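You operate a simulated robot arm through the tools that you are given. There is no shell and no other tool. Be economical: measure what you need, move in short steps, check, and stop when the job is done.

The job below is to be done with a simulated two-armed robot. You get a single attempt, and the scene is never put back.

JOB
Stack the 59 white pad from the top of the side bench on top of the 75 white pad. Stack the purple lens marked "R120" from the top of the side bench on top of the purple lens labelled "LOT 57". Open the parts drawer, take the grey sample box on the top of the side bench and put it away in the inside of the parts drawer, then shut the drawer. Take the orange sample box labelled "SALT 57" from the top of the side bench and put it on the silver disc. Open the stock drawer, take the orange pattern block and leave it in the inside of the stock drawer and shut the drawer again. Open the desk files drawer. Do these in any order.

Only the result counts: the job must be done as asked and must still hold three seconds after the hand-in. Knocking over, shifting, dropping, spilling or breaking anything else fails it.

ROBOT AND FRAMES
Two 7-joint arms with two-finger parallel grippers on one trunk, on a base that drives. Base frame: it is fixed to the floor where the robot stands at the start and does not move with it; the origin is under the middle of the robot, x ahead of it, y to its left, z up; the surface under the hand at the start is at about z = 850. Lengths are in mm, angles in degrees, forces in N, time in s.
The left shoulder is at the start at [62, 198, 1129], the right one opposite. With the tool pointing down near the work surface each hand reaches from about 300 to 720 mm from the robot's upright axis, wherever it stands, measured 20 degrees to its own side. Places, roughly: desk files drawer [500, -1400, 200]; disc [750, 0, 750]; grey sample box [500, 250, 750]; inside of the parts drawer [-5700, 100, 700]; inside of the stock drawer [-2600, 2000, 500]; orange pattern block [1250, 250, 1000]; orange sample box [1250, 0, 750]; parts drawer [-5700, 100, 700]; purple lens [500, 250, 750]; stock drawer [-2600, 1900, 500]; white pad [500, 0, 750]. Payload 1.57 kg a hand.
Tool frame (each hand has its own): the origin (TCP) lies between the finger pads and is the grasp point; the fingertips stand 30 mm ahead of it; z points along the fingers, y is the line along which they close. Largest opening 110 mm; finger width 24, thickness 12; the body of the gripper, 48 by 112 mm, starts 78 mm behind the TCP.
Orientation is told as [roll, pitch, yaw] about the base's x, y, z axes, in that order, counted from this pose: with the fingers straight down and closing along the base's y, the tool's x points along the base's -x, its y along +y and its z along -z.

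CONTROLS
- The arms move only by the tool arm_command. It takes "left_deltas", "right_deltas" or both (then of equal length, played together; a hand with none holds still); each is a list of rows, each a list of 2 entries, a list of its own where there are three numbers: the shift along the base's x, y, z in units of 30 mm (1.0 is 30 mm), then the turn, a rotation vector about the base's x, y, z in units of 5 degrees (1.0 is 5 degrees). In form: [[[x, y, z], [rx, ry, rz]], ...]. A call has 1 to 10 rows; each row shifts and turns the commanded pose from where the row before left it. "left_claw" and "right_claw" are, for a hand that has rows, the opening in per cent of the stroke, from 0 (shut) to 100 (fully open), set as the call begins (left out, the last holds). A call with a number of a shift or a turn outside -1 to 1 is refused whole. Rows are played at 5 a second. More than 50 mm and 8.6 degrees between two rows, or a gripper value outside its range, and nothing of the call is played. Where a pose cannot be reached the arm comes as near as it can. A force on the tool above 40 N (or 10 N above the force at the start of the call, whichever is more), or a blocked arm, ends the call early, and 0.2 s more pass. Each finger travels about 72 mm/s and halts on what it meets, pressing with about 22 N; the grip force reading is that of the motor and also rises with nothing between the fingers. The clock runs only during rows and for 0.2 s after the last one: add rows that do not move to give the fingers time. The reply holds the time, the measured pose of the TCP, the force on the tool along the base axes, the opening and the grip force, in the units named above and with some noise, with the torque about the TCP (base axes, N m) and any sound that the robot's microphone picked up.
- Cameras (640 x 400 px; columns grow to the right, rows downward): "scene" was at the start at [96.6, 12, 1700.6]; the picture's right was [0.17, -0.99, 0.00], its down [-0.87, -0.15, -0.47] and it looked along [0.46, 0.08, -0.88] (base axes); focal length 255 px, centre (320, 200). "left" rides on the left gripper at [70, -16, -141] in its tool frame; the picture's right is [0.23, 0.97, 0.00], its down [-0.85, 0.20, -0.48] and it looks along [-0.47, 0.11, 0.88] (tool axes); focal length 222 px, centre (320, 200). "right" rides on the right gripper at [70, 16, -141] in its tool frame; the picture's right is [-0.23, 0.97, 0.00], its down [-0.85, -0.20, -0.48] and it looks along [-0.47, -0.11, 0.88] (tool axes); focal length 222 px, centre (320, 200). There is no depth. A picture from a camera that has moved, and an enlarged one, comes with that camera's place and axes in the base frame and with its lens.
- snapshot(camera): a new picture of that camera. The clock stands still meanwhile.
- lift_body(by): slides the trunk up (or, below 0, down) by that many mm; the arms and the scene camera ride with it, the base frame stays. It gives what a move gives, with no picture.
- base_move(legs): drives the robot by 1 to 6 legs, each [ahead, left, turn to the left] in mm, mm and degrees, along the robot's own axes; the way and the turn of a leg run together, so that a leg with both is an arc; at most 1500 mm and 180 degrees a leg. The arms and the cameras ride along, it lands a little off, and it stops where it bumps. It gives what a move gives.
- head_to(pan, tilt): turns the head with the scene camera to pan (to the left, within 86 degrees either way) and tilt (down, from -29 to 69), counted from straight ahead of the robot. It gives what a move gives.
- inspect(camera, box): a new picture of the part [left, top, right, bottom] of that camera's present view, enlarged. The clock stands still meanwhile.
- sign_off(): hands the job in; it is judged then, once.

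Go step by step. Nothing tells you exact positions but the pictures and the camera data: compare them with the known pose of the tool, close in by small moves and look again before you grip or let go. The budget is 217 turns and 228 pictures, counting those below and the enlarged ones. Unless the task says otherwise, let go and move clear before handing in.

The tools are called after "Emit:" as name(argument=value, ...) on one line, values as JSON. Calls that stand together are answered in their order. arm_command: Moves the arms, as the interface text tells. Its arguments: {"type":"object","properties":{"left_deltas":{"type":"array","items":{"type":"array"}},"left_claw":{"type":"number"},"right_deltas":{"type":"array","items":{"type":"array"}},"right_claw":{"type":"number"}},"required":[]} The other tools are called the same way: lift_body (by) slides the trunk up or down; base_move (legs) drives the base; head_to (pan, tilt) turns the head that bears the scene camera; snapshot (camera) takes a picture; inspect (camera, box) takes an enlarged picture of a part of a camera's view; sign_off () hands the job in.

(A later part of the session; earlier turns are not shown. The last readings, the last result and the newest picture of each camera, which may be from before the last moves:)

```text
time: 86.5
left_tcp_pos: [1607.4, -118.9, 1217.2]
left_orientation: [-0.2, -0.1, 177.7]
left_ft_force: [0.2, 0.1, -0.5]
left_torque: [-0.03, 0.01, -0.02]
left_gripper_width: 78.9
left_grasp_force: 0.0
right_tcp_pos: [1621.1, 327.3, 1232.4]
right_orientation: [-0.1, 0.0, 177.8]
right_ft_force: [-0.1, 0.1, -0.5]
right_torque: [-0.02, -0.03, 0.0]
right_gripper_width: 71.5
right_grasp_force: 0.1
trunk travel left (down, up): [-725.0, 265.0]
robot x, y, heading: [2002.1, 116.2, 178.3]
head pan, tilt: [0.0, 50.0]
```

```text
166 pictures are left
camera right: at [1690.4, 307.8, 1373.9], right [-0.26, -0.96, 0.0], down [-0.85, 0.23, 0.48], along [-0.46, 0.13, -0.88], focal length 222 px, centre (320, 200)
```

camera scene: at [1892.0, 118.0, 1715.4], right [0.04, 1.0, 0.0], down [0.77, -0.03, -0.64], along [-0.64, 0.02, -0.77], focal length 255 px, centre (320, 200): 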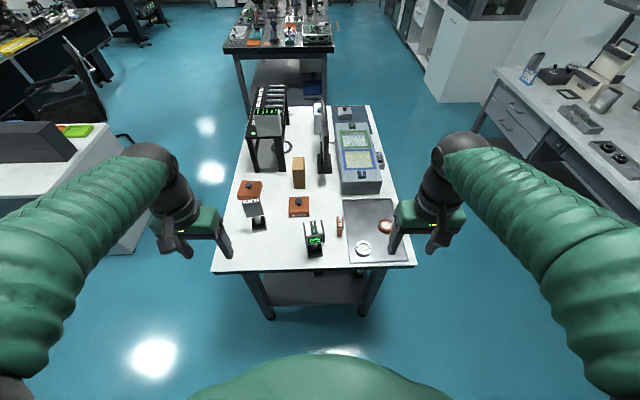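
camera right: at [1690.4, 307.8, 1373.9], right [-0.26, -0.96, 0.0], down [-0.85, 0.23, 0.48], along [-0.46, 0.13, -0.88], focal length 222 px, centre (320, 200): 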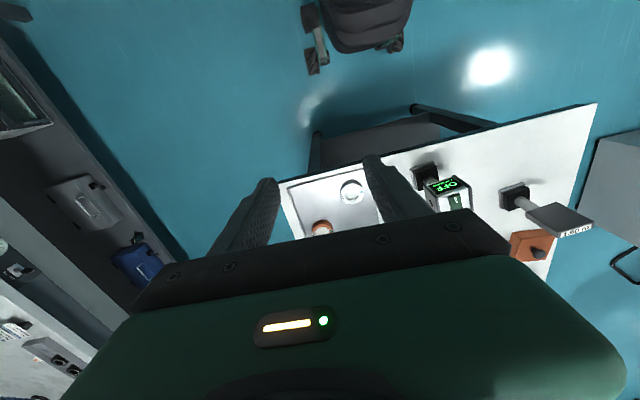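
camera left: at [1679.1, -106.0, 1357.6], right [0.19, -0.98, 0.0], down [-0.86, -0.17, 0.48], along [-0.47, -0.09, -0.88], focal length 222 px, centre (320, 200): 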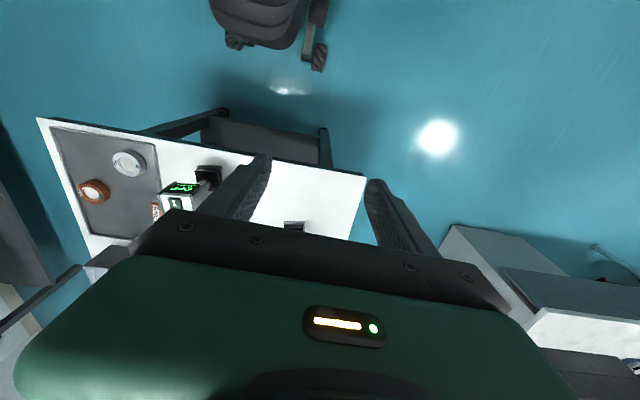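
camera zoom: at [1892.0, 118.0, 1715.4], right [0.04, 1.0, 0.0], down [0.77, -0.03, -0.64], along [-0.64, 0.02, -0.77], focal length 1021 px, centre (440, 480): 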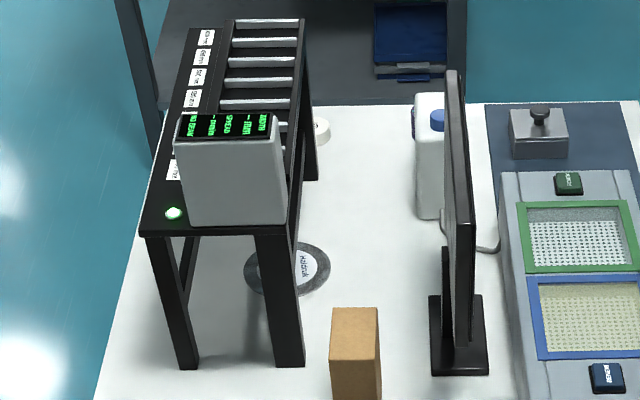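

HOLD is the centre box, so the other orange box at about (1140, -161) should be SALT 57 (label facing away). The RING block at (1342, 211) is the pattern block. I drive closer so both are in reach.

Emit:
base_move(legs=[[150, 60, 1.7]])

Emit:
base_move(legs=[[35, 0, 0]])

Emit:
head_to(pan=0, tilt=58)

Emit:
snapshot(camera="scene")

Emit:
snapshot(camera="left")

```text
time: 87.9
left_tcp_pos: [1467.1, -180.9, 1218.0]
left_orientation: [0.1, -0.3, 179.3]
left_ft_force: [0.4, 0.3, -0.4]
left_torque: [-0.06, -0.04, 0.02]
left_gripper_width: 79.2
left_grasp_force: 0.0
right_tcp_pos: [1470.3, 266.3, 1233.1]
right_orientation: [0.2, 0.0, 179.2]
right_ft_force: [0.0, 0.6, 0.4]
right_torque: [0.0, -0.02, -0.01]
right_gripper_width: 71.6
right_grasp_force: 0.1
trunk travel left (down, up): [-725.0, 265.0]
robot x, y, heading: [1853.0, 57.8, 179.4]
head pan, tilt: [0.0, 50.0]
```

```text
time: 88.7
left_tcp_pos: [1437.7, -184.1, 1220.0]
left_orientation: [0.0, -0.7, 179.2]
left_ft_force: [0.3, 0.1, 0.6]
left_torque: [0.02, 0.05, 0.03]
left_gripper_width: 79.2
left_grasp_force: 0.1
right_tcp_pos: [1440.1, 263.3, 1234.8]
right_orientation: [0.1, -0.4, 179.2]
right_ft_force: [1.3, 0.1, 0.4]
right_torque: [-0.05, 0.06, -0.02]
right_gripper_width: 71.4
right_grasp_force: 0.1
trunk travel left (down, up): [-725.0, 265.0]
robot x, y, heading: [1815.8, 63.1, 179.5]
head pan, tilt: [0.0, 50.0]
```

```text
time: 89.4
left_tcp_pos: [1432.4, -184.2, 1217.9]
left_orientation: [-0.1, -0.3, 179.2]
left_ft_force: [0.6, 0.0, 0.4]
left_torque: [0.02, 0.03, -0.02]
left_gripper_width: 78.9
left_grasp_force: 0.1
right_tcp_pos: [1435.0, 262.1, 1234.0]
right_orientation: [0.0, -0.1, 179.2]
right_ft_force: [-0.3, -0.6, -0.9]
right_torque: [-0.03, -0.01, -0.03]
right_gripper_width: 71.3
right_grasp_force: 0.1
trunk travel left (down, up): [-725.0, 265.0]
robot x, y, heading: [1811.9, 60.7, 179.4]
head pan, tilt: [0.0, 58.0]
```

```text
165 pictures are left
camera scene: at [1719.2, 61.5, 1705.5], right [0.01, 1.0, 0.0], down [0.85, -0.01, -0.53], along [-0.53, 0.0, -0.85], focal length 255 px, centre (320, 200)
```

scene: 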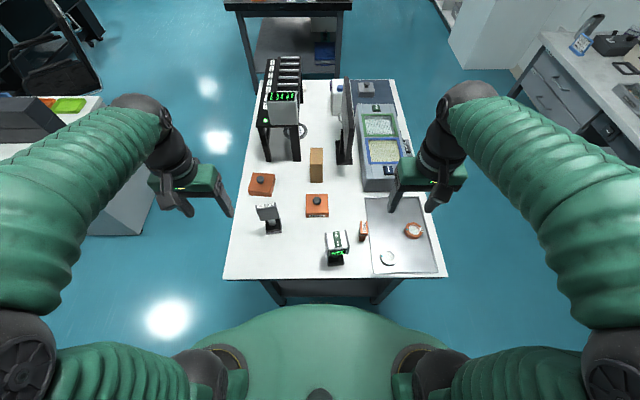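

```text
164 pictures are left
camera left: at [1503.6, -169.0, 1358.9], right [0.21, -0.98, 0.0], down [-0.86, -0.19, 0.48], along [-0.47, -0.1, -0.88], focal length 222 px, centre (320, 200)
```

left: 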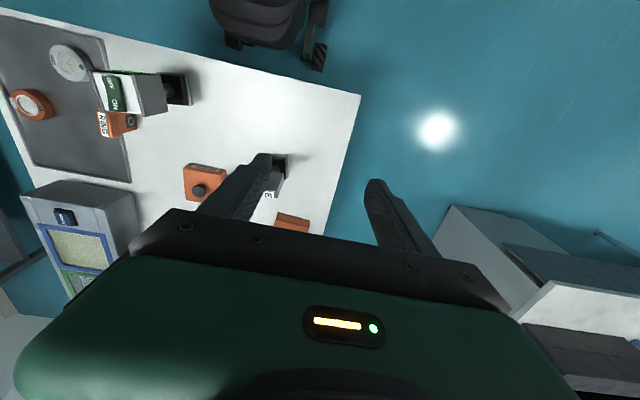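

Move the left hand over the left orange box, staying high.

Emit:
arm_command(left_deltas=[[[-1, 0.1, 0], [0, 0, 0]], [[-1, 0.1, 0], [0, 0, 0]], [[-1, 0.1, 0], [0, 0, 0]], [[-1, 0.1, 0], [0, 0, 0]], [[-1, 0.1, 0], [0, 0, 0]], [[-1, 0.1, 0], [0, 0, 0]], [[-1, 0.1, 0], [0, 0, 0]], [[-1, 0.1, 0], [0, 0, 0]], [[-1, 0, 0], [0, 0, 0]], [[-0.6, 0, 0], [0, 0, 0]]], left_claw=60)

Emit:
snapshot(camera="left")

Emit:
snapshot(camera="scene")

```text
time: 91.6
left_tcp_pos: [1172.6, -161.2, 1215.6]
left_orientation: [-0.2, -0.1, 179.2]
left_ft_force: [0.4, 0.5, 0.6]
left_torque: [0.0, -0.02, -0.02]
left_gripper_width: 65.9
left_grasp_force: 0.1
left hand out of reach, approached as far as the arm can: row 9, 10
right_tcp_pos: [1433.6, 260.3, 1234.3]
right_orientation: [-0.1, 0.0, 179.2]
right_ft_force: [-0.7, 0.6, -0.8]
right_torque: [0.02, 0.03, -0.01]
right_gripper_width: 71.5
right_grasp_force: 0.1
trunk travel left (down, up): [-725.0, 265.0]
robot x, y, heading: [1817.1, 60.8, 179.1]
head pan, tilt: [0.0, 58.0]
```

```text
163 pictures are left
camera left: at [1241.7, -146.0, 1356.3], right [0.21, -0.98, 0.0], down [-0.86, -0.19, 0.48], along [-0.47, -0.1, -0.88], focal length 222 px, centre (320, 200)
```

left: 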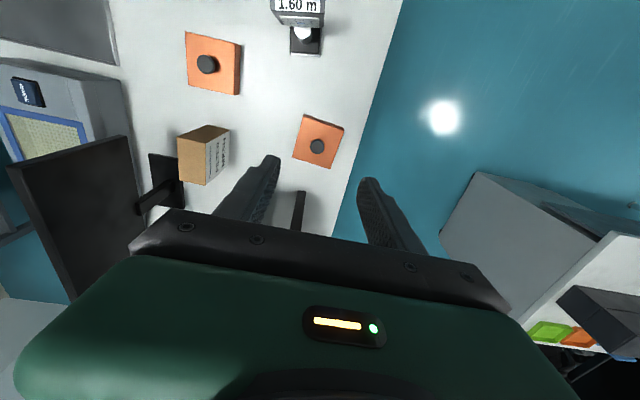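

```text
162 pictures are left
camera scene: at [1714.2, 58.0, 1705.2], right [0.01, 1.0, 0.0], down [0.85, -0.01, -0.53], along [-0.53, 0.01, -0.85], focal length 255 px, centre (320, 200)
```

scene: 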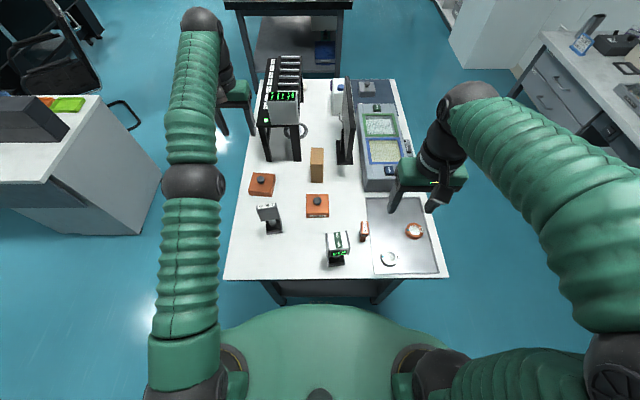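

The box knob is at about (1126, -164). Reach improves lower down; I descend while closing in.

Emit:
arm_command(left_deltas=[[[0, -0.1, -1], [0, 0, 0]], [[0, 0, -1], [0, 0, 0]], [[0, 0, -1], [0, 0, 0]], [[0, 0, -1], [0, 0, 0]], [[0, 0, -1], [0, 0, 0]], [[0, 0, -1], [0, 0, 0]], [[0, 0, 0], [0, 0, 0]]])

Emit:
snapshot(camera="left")

```text
time: 93.2
left_tcp_pos: [1171.0, -162.5, 1034.5]
left_orientation: [-0.2, -0.2, 179.3]
left_ft_force: [0.0, 0.1, -0.9]
left_torque: [-0.01, -0.04, -0.04]
left_gripper_width: 65.9
left_grasp_force: 0.0
right_tcp_pos: [1432.6, 261.0, 1232.6]
right_orientation: [-0.1, 0.1, 179.1]
right_ft_force: [-0.1, 0.7, -0.9]
right_torque: [0.0, 0.02, -0.02]
right_gripper_width: 71.5
right_grasp_force: 0.1
trunk travel left (down, up): [-725.0, 265.0]
robot x, y, heading: [1814.5, 55.5, 179.4]
head pan, tilt: [0.0, 58.0]
```

```text
161 pictures are left
camera left: at [1242.4, -147.9, 1176.2], right [0.21, -0.98, 0.0], down [-0.86, -0.19, 0.48], along [-0.47, -0.1, -0.88], focal length 222 px, centre (320, 200)
```

left: 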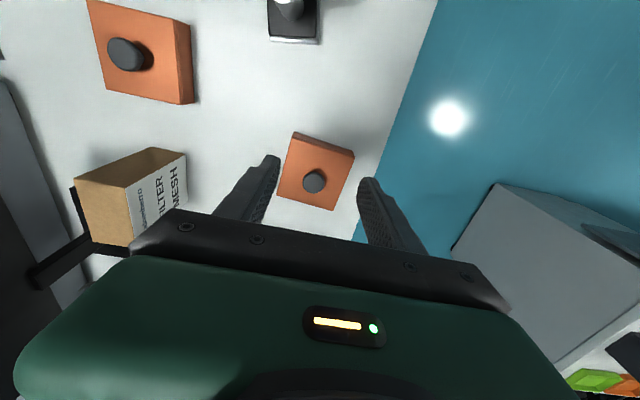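

Emit:
arm_command(left_deltas=[[[-0.65, -0.05, -0.5], [0, 0, 0]], [[-0.65, 0, -0.5], [0, 0, 0]], [[0, 0, -0.7], [0, 0, 0]], [[0, 0, 0], [0, 0, 0]]])

Emit:
snapshot(camera="left")

```text
time: 94.2
left_tcp_pos: [1131.3, -163.5, 983.5]
left_orientation: [-0.2, -0.3, 179.2]
left_ft_force: [0.4, -0.2, -0.3]
left_torque: [0.0, 0.0, -0.01]
left_gripper_width: 66.2
left_grasp_force: 0.1
right_tcp_pos: [1433.4, 261.4, 1234.3]
right_orientation: [-0.1, 0.1, 179.3]
right_ft_force: [0.0, 0.1, 0.7]
right_torque: [-0.01, 0.03, 0.05]
right_gripper_width: 71.5
right_grasp_force: 0.2
trunk travel left (down, up): [-725.0, 265.0]
robot x, y, heading: [1814.8, 57.2, 179.5]
head pan, tilt: [0.0, 58.0]
```

```text
160 pictures are left
camera left: at [1202.2, -148.5, 1124.0], right [0.21, -0.98, 0.0], down [-0.86, -0.19, 0.48], along [-0.47, -0.1, -0.88], focal length 222 px, centre (320, 200)
```

left: 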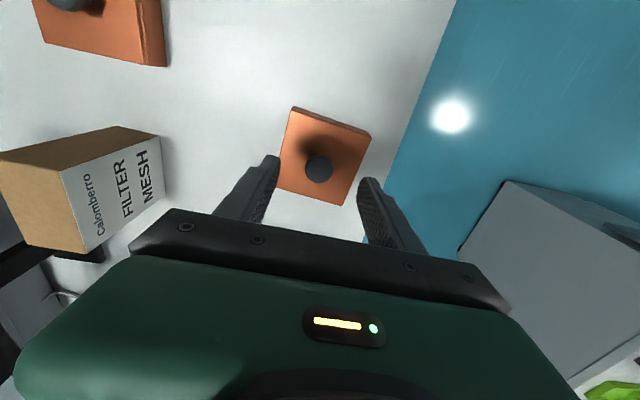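

Aligned over the knob. Descend with fingertips just above the lid, then close.

Emit:
arm_command(left_deltas=[[[-0.03, 0.03, -1], [0, 0, 0]], [[0, 0, -0.9], [0, 0, 0]], [[0, 0, 0], [0, 0, 0]]])

Emit:
snapshot(camera="left")

```text
time: 95.0
left_tcp_pos: [1132.8, -164.7, 927.5]
left_orientation: [-0.2, -0.3, 179.2]
left_ft_force: [-0.4, 0.3, 0.4]
left_torque: [0.01, 0.02, 0.04]
left_gripper_width: 66.1
left_grasp_force: 0.1
right_tcp_pos: [1433.5, 259.5, 1234.1]
right_orientation: [0.0, 0.0, 179.2]
right_ft_force: [-0.6, -0.6, -0.1]
right_torque: [0.0, 0.02, 0.02]
right_gripper_width: 71.2
right_grasp_force: 0.0
trunk travel left (down, up): [-725.0, 265.0]
robot x, y, heading: [1819.7, 59.7, 179.5]
head pan, tilt: [0.0, 58.0]
```

```text
159 pictures are left
camera left: at [1202.2, -149.6, 1067.2], right [0.21, -0.98, 0.0], down [-0.86, -0.19, 0.48], along [-0.47, -0.1, -0.88], focal length 222 px, centre (320, 200)
```

left: 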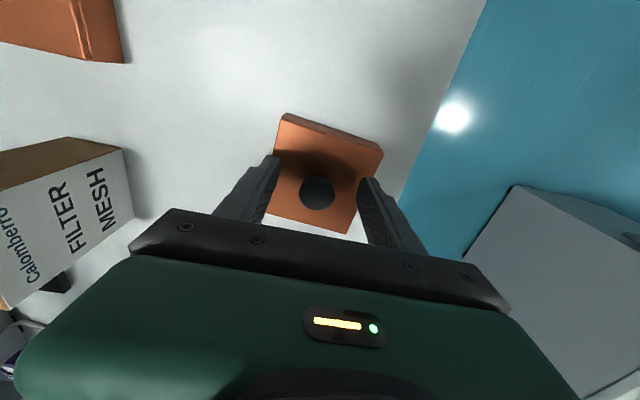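

Emit:
arm_command(left_deltas=[[[0, 0.03, 0], [0, 0, 0]], [[0, 0, 0], [0, 0, 0]], [[0, 0, 0], [0, 0, 0]], [[0, 0, 0], [0, 0, 0]]], left_claw=0)

Emit:
arm_command(left_deltas=[[[0, 0, 0.5], [0, 0, 0]], [[0, 0, 1], [0, 0, 0]], [[0, 0, 1], [0, 0, 0]], [[0, 0, 1], [0, 0, 0]], [[0, 0, 0], [0, 0, 0]]])

Emit:
snapshot(camera="left")

Emit:
inspect(camera="scene", box=[200, 100, 340, 240])

```text
time: 96.0
left_tcp_pos: [1131.7, -164.8, 925.0]
left_orientation: [-0.2, -0.1, 179.2]
left_ft_force: [0.0, 0.1, -0.2]
left_torque: [0.0, -0.06, 0.0]
left_gripper_width: 28.6
left_grasp_force: 21.4
right_tcp_pos: [1431.9, 260.2, 1232.2]
right_orientation: [-0.2, 0.0, 179.3]
right_ft_force: [-1.0, 0.0, -0.3]
right_torque: [0.01, 0.01, -0.01]
right_gripper_width: 71.5
right_grasp_force: 0.0
trunk travel left (down, up): [-725.0, 265.0]
robot x, y, heading: [1816.8, 55.3, 179.2]
head pan, tilt: [0.0, 58.0]
heard: snap
```

```text
time: 97.2
left_tcp_pos: [1132.1, -162.7, 1031.9]
left_orientation: [-0.2, -0.1, 179.1]
left_ft_force: [-0.5, 0.8, 0.1]
left_torque: [0.03, -0.04, 0.0]
left_gripper_width: 28.5
left_grasp_force: 21.7
right_tcp_pos: [1433.8, 260.9, 1232.8]
right_orientation: [-0.1, 0.1, 179.2]
right_ft_force: [-0.3, -0.8, -0.7]
right_torque: [0.0, 0.01, -0.01]
right_gripper_width: 71.8
right_grasp_force: 0.1
trunk travel left (down, up): [-725.0, 265.0]
robot x, y, heading: [1815.6, 58.9, 179.3]
head pan, tilt: [0.0, 58.0]
```

```text
158 pictures are left
camera left: at [1202.4, -148.4, 1173.0], right [0.21, -0.98, 0.0], down [-0.86, -0.19, 0.48], along [-0.47, -0.1, -0.88], focal length 222 px, centre (320, 200)
```

left: 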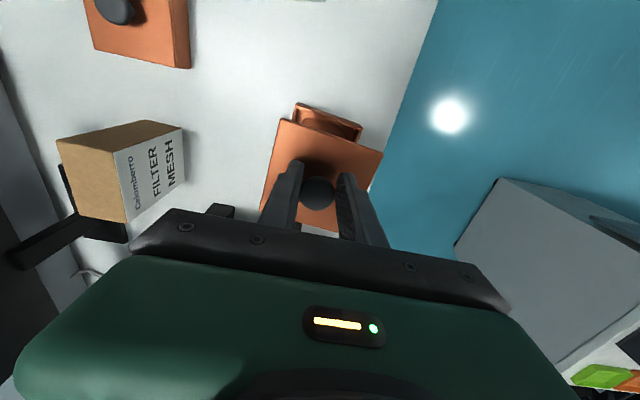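

```text
2.86 times, centred on (270, 170) of scene
camera zoom: at [1712.7, 58.5, 1705.1], right [0.01, 1.0, 0.0], down [0.85, -0.01, -0.53], along [-0.53, 0.01, -0.85], focal length 729 px, centre (463, 286)
```

zoom: 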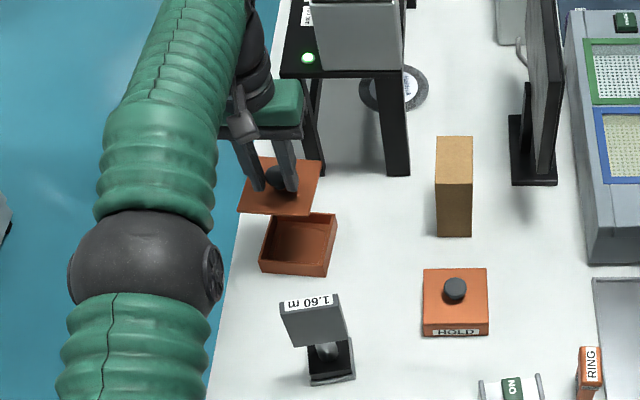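

The lid came off with the knob — the knob is only a lid handle. I put the lid straight back down and will grip the boxes by their bodies.

Emit:
arm_command(left_deltas=[[[0, 0, -1], [0, 0, 0]], [[0, 0, -1], [0, 0, 0]], [[0, 0, -1], [0, 0, 0]], [[0, 0, -0.3], [0, 0, 0]], [[0, 0, 0], [0, 0, 0]]])

Emit:
inspect(camera="left", box=[230, 90, 410, 250])

Emit:
inspect(camera="scene", box=[230, 130, 310, 210])

```text
time: 98.4
left_tcp_pos: [1132.3, -163.4, 931.6]
left_orientation: [-0.2, -0.1, 179.2]
left_ft_force: [0.8, -0.8, -0.5]
left_torque: [-0.01, 0.0, 0.04]
left_gripper_width: 28.5
left_grasp_force: 22.3
right_tcp_pos: [1432.2, 260.9, 1232.3]
right_orientation: [-0.1, 0.0, 179.1]
right_ft_force: [-0.2, 0.5, -0.1]
right_torque: [0.0, 0.0, 0.0]
right_gripper_width: 71.7
right_grasp_force: 0.1
trunk travel left (down, up): [-725.0, 265.0]
robot x, y, heading: [1810.8, 61.1, 179.3]
head pan, tilt: [0.0, 58.0]
```

```text
2.50 times, centred on (320, 170) of left
camera zoom: at [1202.0, -148.1, 1072.7], right [0.21, -0.98, 0.0], down [-0.86, -0.19, 0.48], along [-0.47, -0.1, -0.88], focal length 555 px, centre (320, 275)
```

zoom: 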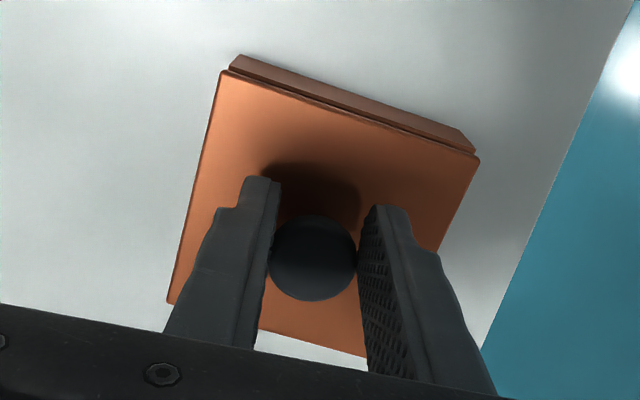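

```text
5.00 times, centred on (270, 170) of scene
camera zoom: at [1713.0, 58.4, 1705.1], right [0.01, 1.0, 0.0], down [0.85, -0.01, -0.53], along [-0.53, 0.01, -0.85], focal length 1276 px, centre (570, 350)
```

zoom: 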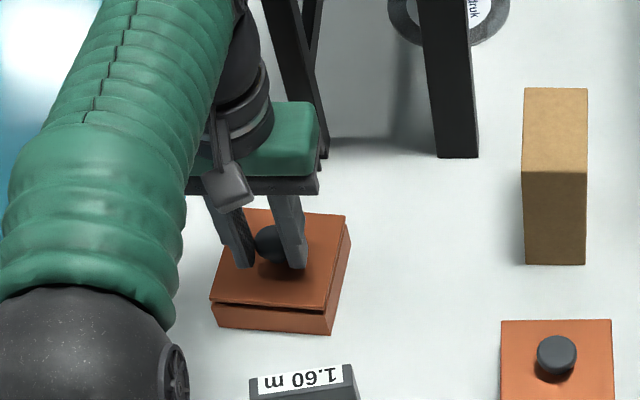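

Well aligned, about 5 mm above the seat. I press it down.

Emit:
arm_command(left_deltas=[[[0, 0, -0.12], [0, 0, 0]], [[0, 0, -0.1], [0, 0, 0]], [[0, 0, 0], [0, 0, 0]]])

Emit:
inspect(camera="scene", box=[230, 130, 310, 210])

```text
time: 99.2
left_tcp_pos: [1130.6, -162.8, 924.2]
left_orientation: [-0.2, -0.1, 179.1]
left_ft_force: [-0.3, -0.5, -1.0]
left_torque: [0.0, -0.04, 0.0]
left_gripper_width: 28.4
left_grasp_force: 21.9
right_tcp_pos: [1433.8, 260.9, 1231.5]
right_orientation: [-0.1, 0.2, 179.2]
right_ft_force: [-0.6, -0.4, -1.1]
right_torque: [0.01, 0.04, 0.01]
right_gripper_width: 71.6
right_grasp_force: 0.1
trunk travel left (down, up): [-725.0, 265.0]
robot x, y, heading: [1815.0, 58.7, 179.3]
head pan, tilt: [0.0, 58.0]
```

```text
5.00 times, centred on (270, 170) of scene
camera zoom: at [1712.9, 58.5, 1705.1], right [0.01, 1.0, 0.0], down [0.85, -0.01, -0.53], along [-0.53, 0.01, -0.85], focal length 1276 px, centre (570, 350)
```

zoom: 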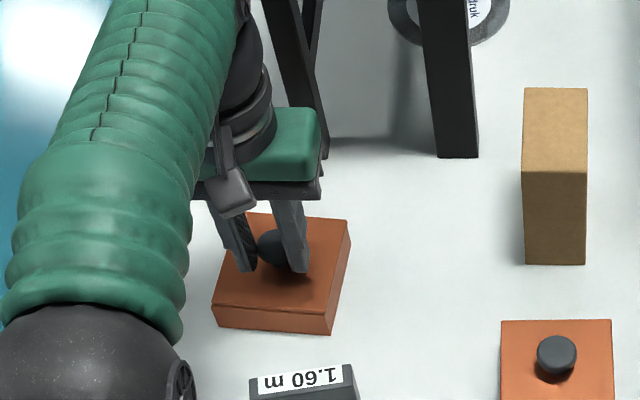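

Emit:
arm_command(left_deltas=[[[0, 0, -0.08], [0, 0, 0]], [[0, 0, -0.05], [0, 0, 0]], [[0, 0, 0], [0, 0, 0]]])

Emit:
inspect(camera="left", box=[230, 90, 410, 250])

```text
time: 100.0
left_tcp_pos: [1131.5, -163.1, 924.4]
left_orientation: [-0.1, -0.6, 179.3]
left_ft_force: [-6.4, -3.7, 21.1]
left_torque: [-0.1, 0.43, 0.09]
left_gripper_width: 28.6
left_grasp_force: 22.2
right_tcp_pos: [1435.4, 261.1, 1233.4]
right_orientation: [-0.1, 0.0, 179.3]
right_ft_force: [0.1, -0.2, -0.7]
right_torque: [0.0, -0.01, -0.02]
right_gripper_width: 70.9
right_grasp_force: 0.1
trunk travel left (down, up): [-725.0, 265.0]
robot x, y, heading: [1817.0, 59.0, 179.3]
head pan, tilt: [0.0, 58.0]
heard: snap
```

```text
2.50 times, centred on (320, 170) of left
camera zoom: at [1202.8, -148.3, 1065.1], right [0.21, -0.98, 0.0], down [-0.85, -0.19, 0.49], along [-0.48, -0.1, -0.87], focal length 555 px, centre (320, 275)
```

zoom: 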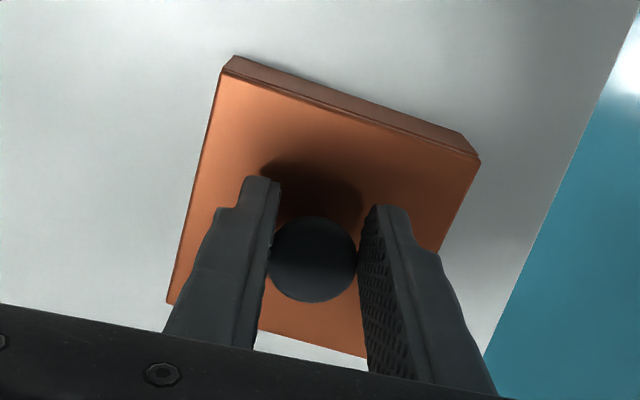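

The lid snapped back in place. I release, rise, align with the box (yaw ≈ -6°), offset the grip ~12 mm toward me, and grip the body.

Emit:
arm_command(left_deltas=[[[0, 0, 0.04], [0, 0, 0]], [[0, 0, 0], [0, 0, 0]], [[0, 0, 0], [0, 0, 0]]], left_claw=50)

Emit:
arm_command(left_deltas=[[[0, 0, 1], [0, 0, 0]], [[0, 0, 1], [0, 0, 0]], [[0.2, 0, 0], [0, 0, -0.6]], [[0.2, 0, 0], [0, 0, -0.5]], [[0, 0, 0], [0, 0, 0]]])

Emit:
arm_command(left_deltas=[[[0, 0, 0], [0, 0, 0]], [[0, 0, 0], [0, 0, 0]]], left_claw=100)

Emit:
inspect(camera="left", box=[200, 60, 440, 260])

```text
time: 100.8
left_tcp_pos: [1130.5, -164.3, 921.9]
left_orientation: [-0.1, -0.1, 179.1]
left_ft_force: [0.2, 0.7, 0.2]
left_torque: [0.03, -0.05, -0.01]
left_gripper_width: 54.9
left_grasp_force: 0.1
right_tcp_pos: [1433.1, 260.6, 1232.3]
right_orientation: [-0.2, 0.0, 179.2]
right_ft_force: [0.2, -0.4, 0.1]
right_torque: [0.02, -0.01, 0.0]
right_gripper_width: 71.4
right_grasp_force: 0.1
trunk travel left (down, up): [-725.0, 265.0]
robot x, y, heading: [1815.4, 59.0, 179.0]
head pan, tilt: [0.0, 58.0]
```

```text
time: 102.0
left_tcp_pos: [1142.5, -163.8, 982.8]
left_orientation: [-0.2, -0.2, 173.7]
left_ft_force: [-0.4, -0.5, -0.3]
left_torque: [0.03, 0.01, -0.03]
left_gripper_width: 55.3
left_grasp_force: 0.1
right_tcp_pos: [1433.1, 259.7, 1232.5]
right_orientation: [0.0, 0.1, 179.1]
right_ft_force: [-0.6, -0.3, 0.1]
right_torque: [0.01, -0.02, 0.0]
right_gripper_width: 71.3
right_grasp_force: 0.0
trunk travel left (down, up): [-725.0, 265.0]
robot x, y, heading: [1813.0, 57.7, 179.5]
head pan, tilt: [0.0, 58.0]
```

```text
time: 102.6
left_tcp_pos: [1143.4, -164.2, 982.7]
left_orientation: [-0.2, -0.2, 173.7]
left_ft_force: [0.5, -0.3, -0.2]
left_torque: [0.05, 0.01, 0.03]
left_gripper_width: 110.3
left_grasp_force: 0.0
right_tcp_pos: [1433.5, 260.3, 1231.6]
right_orientation: [-0.1, 0.2, 179.2]
right_ft_force: [-0.8, 0.3, 0.1]
right_torque: [0.02, 0.0, 0.02]
right_gripper_width: 71.4
right_grasp_force: 0.0
trunk travel left (down, up): [-725.0, 265.0]
robot x, y, heading: [1819.3, 57.8, 179.6]
head pan, tilt: [0.0, 58.0]
```

```text
2.00 times, centred on (320, 160) of left
camera zoom: at [1214.5, -155.4, 1123.9], right [0.12, -0.99, 0.0], down [-0.87, -0.11, 0.48], along [-0.48, -0.05, -0.88], focal length 444 px, centre (320, 280)
```

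zoom: 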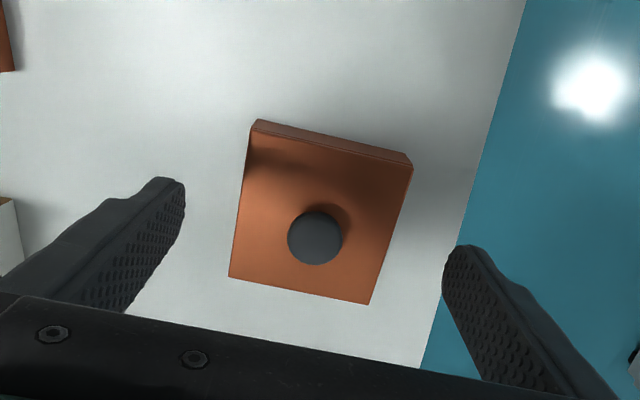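

Emit:
arm_command(left_deltas=[[[-0.08, 0.06, -1], [0, 0, 0]], [[0, 0, -1], [0, 0, 0]], [[0, 0, -0.7], [0, 0, 0]], [[0, 0, -0.4], [0, 0, 0]], [[0, 0, 0], [0, 0, 0]]])

Emit:
snapshot(camera="left")

```text
time: 103.8
left_tcp_pos: [1143.6, -162.6, 891.1]
left_orientation: [-0.2, -0.2, 173.6]
left_ft_force: [-0.2, 0.2, 0.0]
left_torque: [-0.02, -0.01, -0.01]
left_gripper_width: 109.8
left_grasp_force: 0.1
right_tcp_pos: [1433.7, 259.4, 1232.1]
right_orientation: [-0.1, 0.1, 179.2]
right_ft_force: [0.0, -0.6, -0.8]
right_torque: [0.01, -0.02, -0.01]
right_gripper_width: 71.5
right_grasp_force: 0.1
trunk travel left (down, up): [-725.0, 265.0]
robot x, y, heading: [1817.3, 59.3, 179.4]
head pan, tilt: [0.0, 58.0]
```

```text
151 pictures are left
camera left: at [1213.9, -153.4, 1031.8], right [0.12, -0.99, 0.0], down [-0.87, -0.11, 0.48], along [-0.48, -0.05, -0.88], focal length 222 px, centre (320, 200)
```

left: 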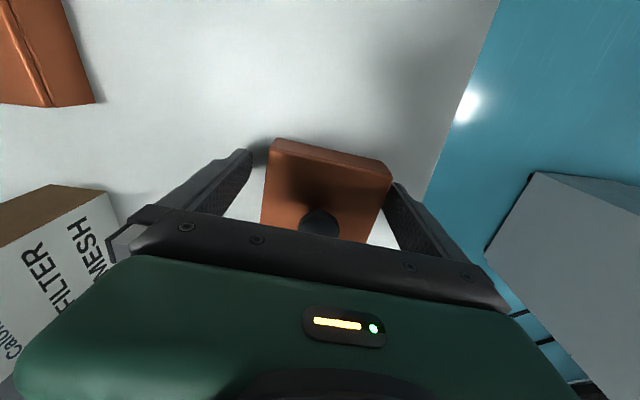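

Emit:
arm_command(left_deltas=[[[0, -0.14, -0.05], [0, 0, 0]], [[0, 0, 0], [0, 0, 0]]])

Emit:
arm_command(left_deltas=[[[0, 0, 0], [0, 0, 0]], [[0, 0, 0], [0, 0, 0]], [[0, 0, 0], [0, 0, 0]]], left_claw=0)

Emit:
arm_command(left_deltas=[[[0, 0, 0.5], [0, 0, 0]], [[0, 0, 1], [0, 0, 0]], [[0, 0, 1], [0, 0, 0]], [[0, 0, 0], [0, 0, 0]]])

Emit:
snapshot(camera="left")

Emit:
inspect(camera="scene", box=[200, 100, 340, 240])

```text
time: 104.4
left_tcp_pos: [1143.2, -166.9, 888.8]
left_orientation: [-0.2, -0.2, 173.7]
left_ft_force: [0.5, 0.8, 0.3]
left_torque: [-0.02, -0.01, 0.0]
left_gripper_width: 109.8
left_grasp_force: 0.1
right_tcp_pos: [1431.5, 260.8, 1233.5]
right_orientation: [0.0, 0.1, 179.3]
right_ft_force: [0.0, -0.3, 0.5]
right_torque: [0.02, 0.01, 0.02]
right_gripper_width: 71.6
right_grasp_force: 0.0
trunk travel left (down, up): [-725.0, 265.0]
robot x, y, heading: [1820.8, 58.7, 179.4]
head pan, tilt: [0.0, 58.0]
```

```text
time: 105.2
left_tcp_pos: [1142.9, -166.6, 888.7]
left_orientation: [-0.2, -0.2, 173.6]
left_ft_force: [0.6, 0.0, 0.3]
left_torque: [-0.17, 0.01, 0.1]
left_gripper_width: 89.5
left_grasp_force: 21.9
right_tcp_pos: [1432.8, 261.1, 1233.8]
right_orientation: [-0.1, 0.2, 179.2]
right_ft_force: [0.1, 0.2, 0.2]
right_torque: [0.02, -0.02, -0.03]
right_gripper_width: 71.5
right_grasp_force: 0.0
trunk travel left (down, up): [-725.0, 265.0]
robot x, y, heading: [1818.1, 58.7, 179.5]
head pan, tilt: [0.0, 58.0]
heard: snap
```

```text
time: 106.2
left_tcp_pos: [1139.9, -164.9, 963.1]
left_orientation: [-0.2, -0.1, 173.7]
left_ft_force: [0.8, 0.2, -3.8]
left_torque: [-0.03, -0.14, 0.02]
left_gripper_width: 89.8
left_grasp_force: 22.5
right_tcp_pos: [1430.9, 259.4, 1232.3]
right_orientation: [-0.1, 0.1, 179.2]
right_ft_force: [-0.3, 0.0, 0.4]
right_torque: [0.03, -0.02, 0.0]
right_gripper_width: 71.6
right_grasp_force: 0.0
trunk travel left (down, up): [-725.0, 265.0]
robot x, y, heading: [1816.5, 61.9, 179.7]
head pan, tilt: [0.0, 58.0]
```

```text
150 pictures are left
camera left: at [1211.8, -157.3, 1103.9], right [0.12, -0.99, 0.0], down [-0.87, -0.11, 0.48], along [-0.48, -0.05, -0.88], focal length 222 px, centre (320, 200)
```

left: 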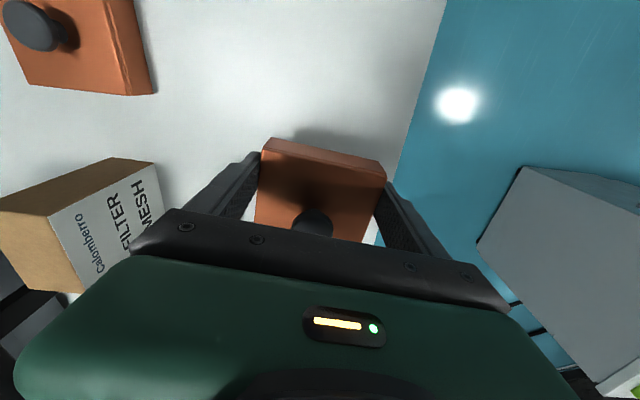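

```text
2.86 times, centred on (270, 170) of scene
camera zoom: at [1711.2, 58.2, 1704.9], right [0.01, 1.0, 0.0], down [0.85, -0.01, -0.53], along [-0.53, 0.01, -0.85], focal length 729 px, centre (463, 286)
```

zoom: 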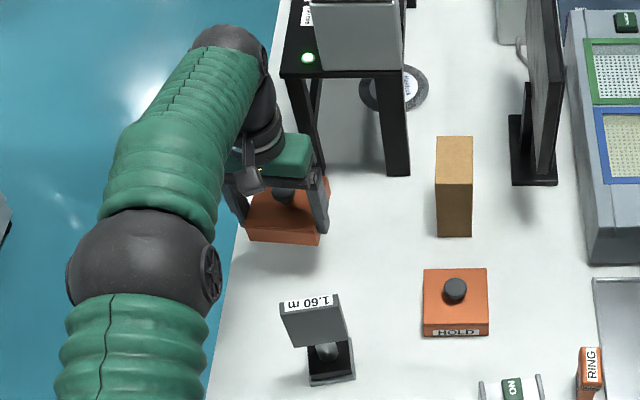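

The box is held level with its lid on. I raise it and bring it back, and move the right hand to look at the RING block.

Emit:
arm_command(left_deltas=[[[0, 0, 1], [0, 0, 0]], [[0, 0, 1], [0, 0, 0]], [[0, 0, 1], [0, 0, 0]], [[0, 0, 1], [0, 0, 0]], [[0, 0, 1], [0, 0, 0]], [[1, 0, 1], [0, 0, 0]], [[1, 0, 0], [0, 0, 0]], [[1, 0, 0], [0, 0, 0]], [[1, 0, 0], [0, 0, 0]], [[1, 0, 0], [0, 0, 0]]], right_deltas=[[[0, 0, 0], [0, 0, 0]], [[0, 0, 0], [0, 0, 0]], [[-0.6, -0.5, 0], [0, 0, 0]], [[-0.6, -0.5, 0], [0, 0, 0]], [[-0.6, -0.5, -0.5], [0, 0, 0]], [[-0.6, 0, -1], [0, 0, 0]], [[0, 0, -1], [0, 0, 0]], [[0, 0, -1], [0, 0, 0]], [[0, 0, 0], [0, 0, 0]], [[0, 0, 0], [0, 0, 0]]])

Emit:
snapshot(camera="right")

Emit:
inspect(camera="scene", box=[180, 100, 440, 280])

```text
time: 108.4
left_tcp_pos: [1159.1, -171.4, 1170.3]
left_orientation: [-0.3, -0.1, 173.7]
left_ft_force: [0.1, -0.1, -4.9]
left_torque: [-0.03, -0.03, 0.01]
left_gripper_width: 89.7
left_grasp_force: 21.3
left hand out of reach, approached as far as the arm can: row 6, 7, 8, 9, 10
right_tcp_pos: [1360.4, 213.8, 1127.5]
right_orientation: [-0.2, 0.0, 179.2]
right_ft_force: [0.3, -0.1, 0.0]
right_torque: [-0.01, -0.02, -0.02]
right_gripper_width: 71.5
right_grasp_force: 0.0
trunk travel left (down, up): [-725.0, 265.0]
robot x, y, heading: [1813.9, 58.4, 179.3]
head pan, tilt: [0.0, 58.0]
```

```text
148 pictures are left
camera right: at [1429.0, 196.9, 1269.1], right [-0.24, -0.97, 0.0], down [-0.85, 0.21, 0.48], along [-0.46, 0.12, -0.88], focal length 222 px, centre (320, 200)
```

right: 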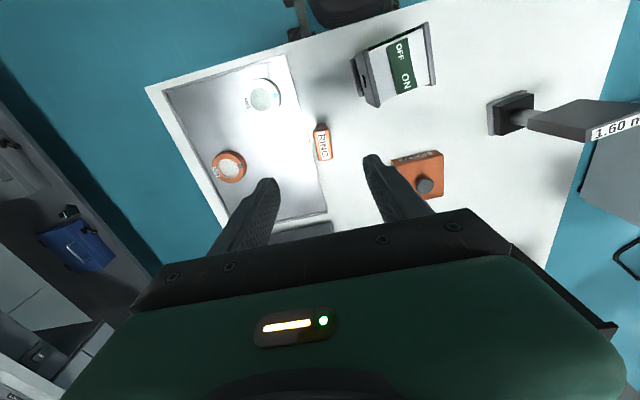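

```text
2.22 times, centred on (310, 190) of scene
camera zoom: at [1712.6, 57.7, 1705.1], right [0.01, 1.0, 0.0], down [0.85, -0.01, -0.53], along [-0.53, 0.01, -0.85], focal length 567 px, centre (342, 222)
```

zoom: 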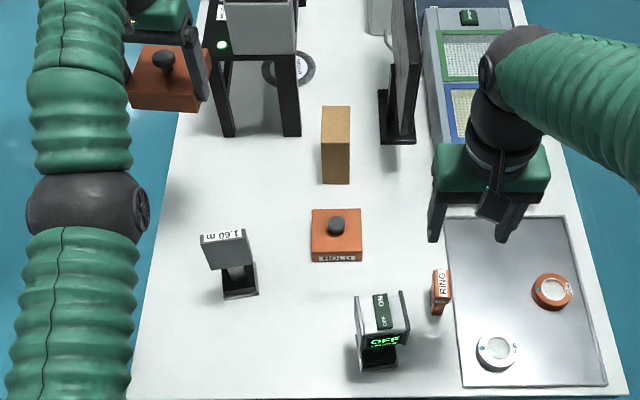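

Left hand rests high; I move it back in x, and the right hand centres on RING and lowers.

Emit:
arm_command(left_deltas=[[[1, 0, 0], [0, 0, 0]], [[1, 0, 0], [0, 0, 0]], [[1, 0, 0], [0, 0, 0]], [[1, 0, 0], [0, 0, 0]], [[1, 0, 0], [0, 0, 0]], [[1, 0, 0], [0, 0, 0]], [[1, 0, 0], [0, 0, 0]], [[1, 0, 0], [0, 0, 0]]], right_deltas=[[[-0.45, 0.08, -0.5], [0, 0, 0]], [[0, 0, -1], [0, 0, 0]], [[0, 0, -1], [0, 0, 0]], [[0, 0, -1], [0, 0, 0]], [[0, 0, -0.8], [0, 0, 0]], [[0, 0, 0], [0, 0, 0]], [[0, 0, 0], [0, 0, 0]], [[0, 0, 0], [0, 0, 0]]])

Emit:
snapshot(camera="right")

Emit:
inspect(camera="scene", box=[320, 180, 420, 280])

```text
time: 110.2
left_tcp_pos: [1286.5, -177.4, 1190.1]
left_orientation: [-0.3, 0.0, 173.7]
left_ft_force: [-0.4, 0.0, -3.4]
left_torque: [-0.03, -0.09, -0.02]
left_gripper_width: 89.8
left_grasp_force: 21.4
left hand out of reach, approached as far as the arm can: row 1, 2, 3, 4, 5
right_tcp_pos: [1345.6, 216.8, 998.1]
right_orientation: [-0.2, 0.1, 179.2]
right_ft_force: [-0.2, -0.2, 0.0]
right_torque: [-0.02, -0.02, 0.01]
right_gripper_width: 71.6
right_grasp_force: 0.0
trunk travel left (down, up): [-725.0, 265.0]
robot x, y, heading: [1817.3, 54.8, 179.4]
head pan, tilt: [0.0, 58.0]
```

```text
146 pictures are left
camera right: at [1413.4, 198.9, 1139.2], right [-0.24, -0.97, 0.0], down [-0.85, 0.21, 0.48], along [-0.46, 0.12, -0.88], focal length 222 px, centre (320, 200)
```

right: 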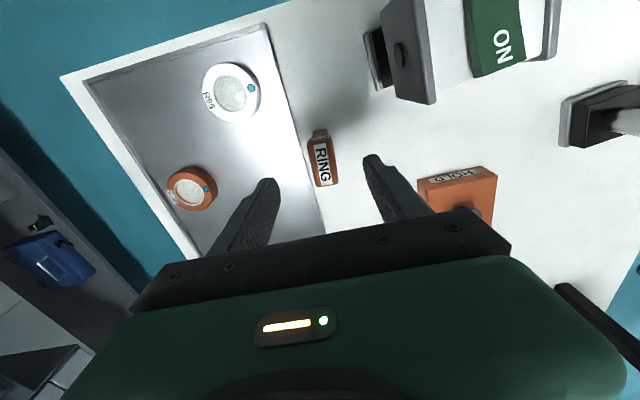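

```text
4.00 times, centred on (370, 230) of scene
camera zoom: at [1708.7, 57.3, 1704.7], right [0.01, 1.0, 0.0], down [0.85, -0.01, -0.53], along [-0.53, 0.01, -0.85], focal length 1021 px, centre (120, 80)
```

zoom: 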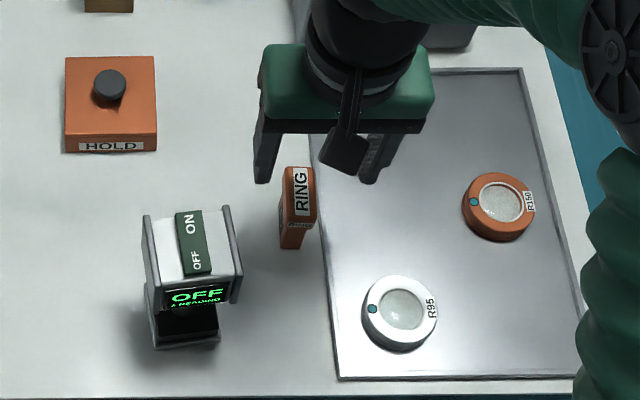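

Emit:
arm_command(right_deltas=[[[-0.1, -0.03, -1], [0, 0, 0]], [[0, 0, -1], [0, 0, 0]], [[0, 0, -1], [0, 0, 0]], [[0, 0, 0], [0, 0, 0]]])

Emit:
snapshot(camera="right")

```text
time: 111.2
left_tcp_pos: [1288.1, -176.3, 1192.7]
left_orientation: [-0.1, -0.2, 173.8]
left_ft_force: [0.7, 0.0, -4.3]
left_torque: [0.03, -0.07, 0.01]
left_gripper_width: 89.7
left_grasp_force: 21.9
right_tcp_pos: [1345.0, 215.0, 908.5]
right_orientation: [-0.1, 0.0, 179.2]
right_ft_force: [0.4, 0.1, 0.2]
right_torque: [0.0, 0.03, -0.01]
right_gripper_width: 71.5
right_grasp_force: 0.0
trunk travel left (down, up): [-725.0, 265.0]
robot x, y, heading: [1814.9, 56.3, 179.6]
head pan, tilt: [0.0, 58.0]
```

```text
144 pictures are left
camera right: at [1412.9, 197.6, 1050.1], right [-0.24, -0.97, 0.0], down [-0.85, 0.21, 0.48], along [-0.46, 0.12, -0.88], focal length 222 px, centre (320, 200)
```

right: 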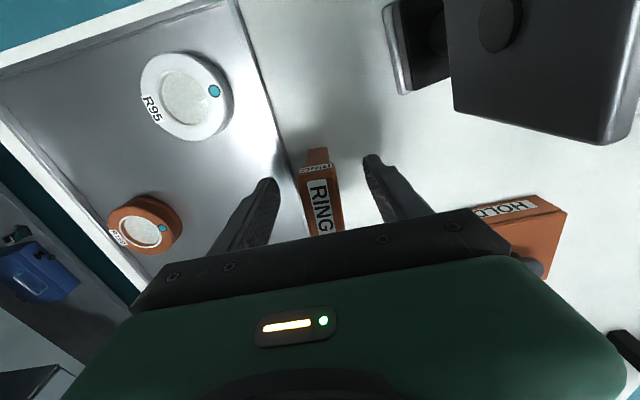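

Emit:
arm_command(right_deltas=[[[0, 0, -0.2], [0, 0, 0]], [[0, 0, 0], [0, 0, 0]], [[0, 0, 0], [0, 0, 0]], [[0, 0, 0], [0, 0, 0]], [[0, 0, 0], [0, 0, 0]]], right_claw=0)

Emit:
arm_command(right_deltas=[[[0, 0, 0.5], [0, 0, 0]], [[0, 0, 1], [0, 0, 0]], [[0, 0, 1], [0, 0, 0]], [[0, 0, 1], [0, 0, 0]], [[0, 0, 1], [0, 0, 0]], [[0, 0, 1], [0, 0, 0]], [[0, 0, 1], [0, 0, 0]], [[0, 0, 1], [0, 0, 0]], [[0.5, 0, 1], [0, 0, 0]], [[1, 0, 0], [0, 0, 0]]], left_deltas=[[[0, 0, 0], [0, 0, 0]], [[0, 0, 0], [0, 0, 0]], [[1, 0, 0], [0, 0, 0]], [[1, 0, 0], [0, 0, 0]], [[1, 0, 0], [0, 0, 0]], [[1, 0, 0], [0, 0, 0]], [[1, 0, 0], [0, 0, 0]], [[0, 0, 0], [0, 0, 0]], [[0, 0, 0], [0, 0, 0]], [[0, 0, 0], [0, 0, 0]]])

Emit:
snapshot(camera="scene")

Emit:
snapshot(camera="right")

```text
time: 112.4
left_tcp_pos: [1287.8, -175.9, 1192.7]
left_orientation: [-0.2, -0.2, 173.7]
left_ft_force: [0.4, -0.2, -3.4]
left_torque: [0.0, -0.08, 0.01]
left_gripper_width: 89.7
left_grasp_force: 22.2
right_tcp_pos: [1345.3, 216.7, 903.3]
right_orientation: [-0.2, 0.1, 179.2]
right_ft_force: [-0.1, -1.0, -0.7]
right_torque: [0.02, -0.04, 0.0]
right_gripper_width: 25.8
right_grasp_force: 21.8
trunk travel left (down, up): [-725.0, 265.0]
robot x, y, heading: [1815.7, 57.4, 179.4]
head pan, tilt: [0.0, 58.0]
```

```text
time: 114.6
left_tcp_pos: [1442.2, -176.4, 1192.5]
left_orientation: [-0.2, -0.3, 173.7]
left_ft_force: [0.1, 0.4, -4.4]
left_torque: [-0.02, -0.1, 0.02]
left_gripper_width: 90.0
left_grasp_force: 22.3
right_tcp_pos: [1392.6, 214.8, 1159.6]
right_orientation: [0.0, -0.1, 179.2]
right_ft_force: [0.2, 0.9, -1.0]
right_torque: [-0.02, 0.0, -0.02]
right_gripper_width: 25.7
right_grasp_force: 21.9
trunk travel left (down, up): [-725.0, 265.0]
robot x, y, heading: [1817.2, 56.4, 179.7]
head pan, tilt: [0.0, 58.0]
```

```text
143 pictures are left
camera scene: at [1718.2, 57.8, 1705.4], right [0.01, 1.0, 0.0], down [0.85, -0.01, -0.53], along [-0.53, 0.01, -0.85], focal length 255 px, centre (320, 200)
```

scene: 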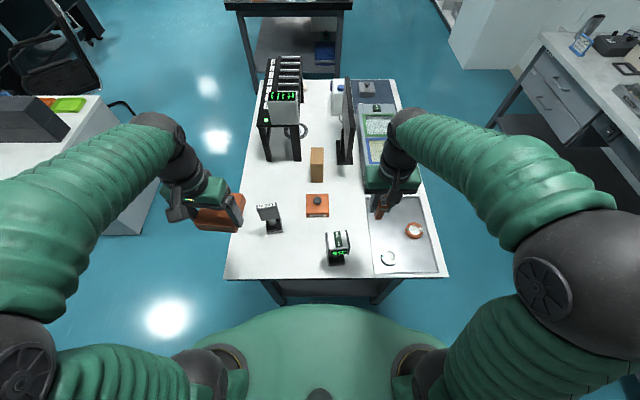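

```text
142 pictures are left
camera right: at [1461.0, 197.0, 1301.1], right [-0.24, -0.97, 0.0], down [-0.85, 0.21, 0.48], along [-0.47, 0.12, -0.88], focal length 222 px, centre (320, 200)
```

right: 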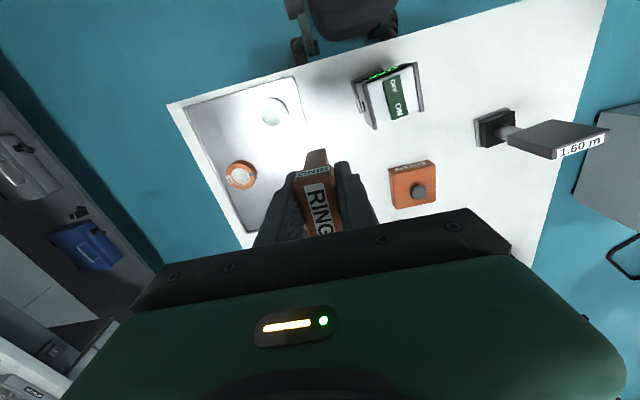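

Both items are held securely. I back out, go round the right side again and return to the front of the bench.

Emit:
base_move(legs=[[-160, 0, 0], [0, 740, 0], [0, 0, -179.5]])

Emit:
base_move(legs=[[-1080, 0, 0], [-1050, 0, 0]])

Emit:
head_to(pan=30, tilt=50)

Emit:
snapshot(camera="scene")

```text
time: 126.9
left_tcp_pos: [2341.2, -419.7, 1191.8]
left_orientation: [-0.1, -0.3, -3.8]
left_ft_force: [0.5, 0.2, -3.4]
left_torque: [-0.01, 0.09, -0.04]
left_gripper_width: 89.9
left_grasp_force: 21.5
right_tcp_pos: [2406.6, -808.7, 1158.2]
right_orientation: [-0.1, 0.1, 1.6]
right_ft_force: [-0.4, -0.2, -1.1]
right_torque: [0.0, 0.0, 0.02]
right_gripper_width: 25.7
right_grasp_force: 22.2
trunk travel left (down, up): [-725.0, 265.0]
robot x, y, heading: [1972.8, -669.4, 1.8]
head pan, tilt: [0.0, 58.0]
```

```text
time: 137.6
left_tcp_pos: [178.9, -505.2, 1191.7]
left_orientation: [-0.2, -0.2, -2.0]
left_ft_force: [-0.4, 0.0, -4.0]
left_torque: [0.03, 0.08, 0.01]
left_gripper_width: 89.9
left_grasp_force: 21.5
right_tcp_pos: [256.8, -890.1, 1158.8]
right_orientation: [-0.1, 0.2, 3.3]
right_ft_force: [-0.8, -0.7, -1.1]
right_torque: [-0.01, -0.03, -0.01]
right_gripper_width: 25.4
right_grasp_force: 22.4
trunk travel left (down, up): [-725.0, 265.0]
robot x, y, heading: [-182.9, -766.5, 3.5]
head pan, tilt: [0.0, 58.0]
```

```text
time: 138.5
left_tcp_pos: [177.8, -504.3, 1192.7]
left_orientation: [-0.2, -0.3, -2.1]
left_ft_force: [-0.7, -0.8, -4.5]
left_torque: [-0.02, 0.06, 0.03]
left_gripper_width: 89.6
left_grasp_force: 22.0
right_tcp_pos: [254.4, -890.4, 1159.8]
right_orientation: [-0.1, 0.0, 3.4]
right_ft_force: [0.5, 0.9, -1.1]
right_torque: [0.01, 0.01, -0.02]
right_gripper_width: 25.4
right_grasp_force: 21.9
trunk travel left (down, up): [-725.0, 265.0]
robot x, y, heading: [-180.1, -765.0, 3.7]
head pan, tilt: [30.0, 50.0]
```

```text
141 pictures are left
camera scene: at [-84.6, -720.9, 1715.3], right [0.55, -0.83, 0.0], down [-0.64, -0.42, -0.64], along [0.53, 0.35, -0.77], focal length 255 px, centre (320, 200)
```

scene: 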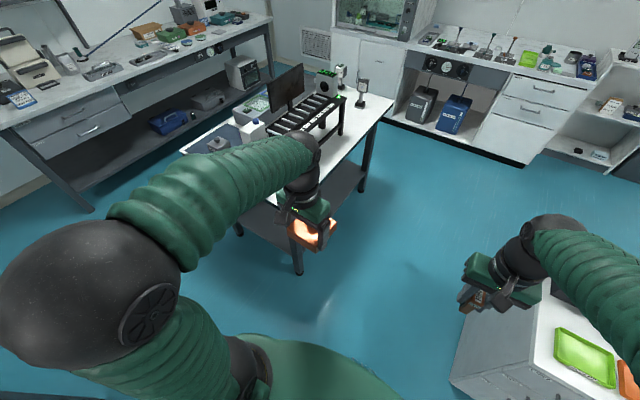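

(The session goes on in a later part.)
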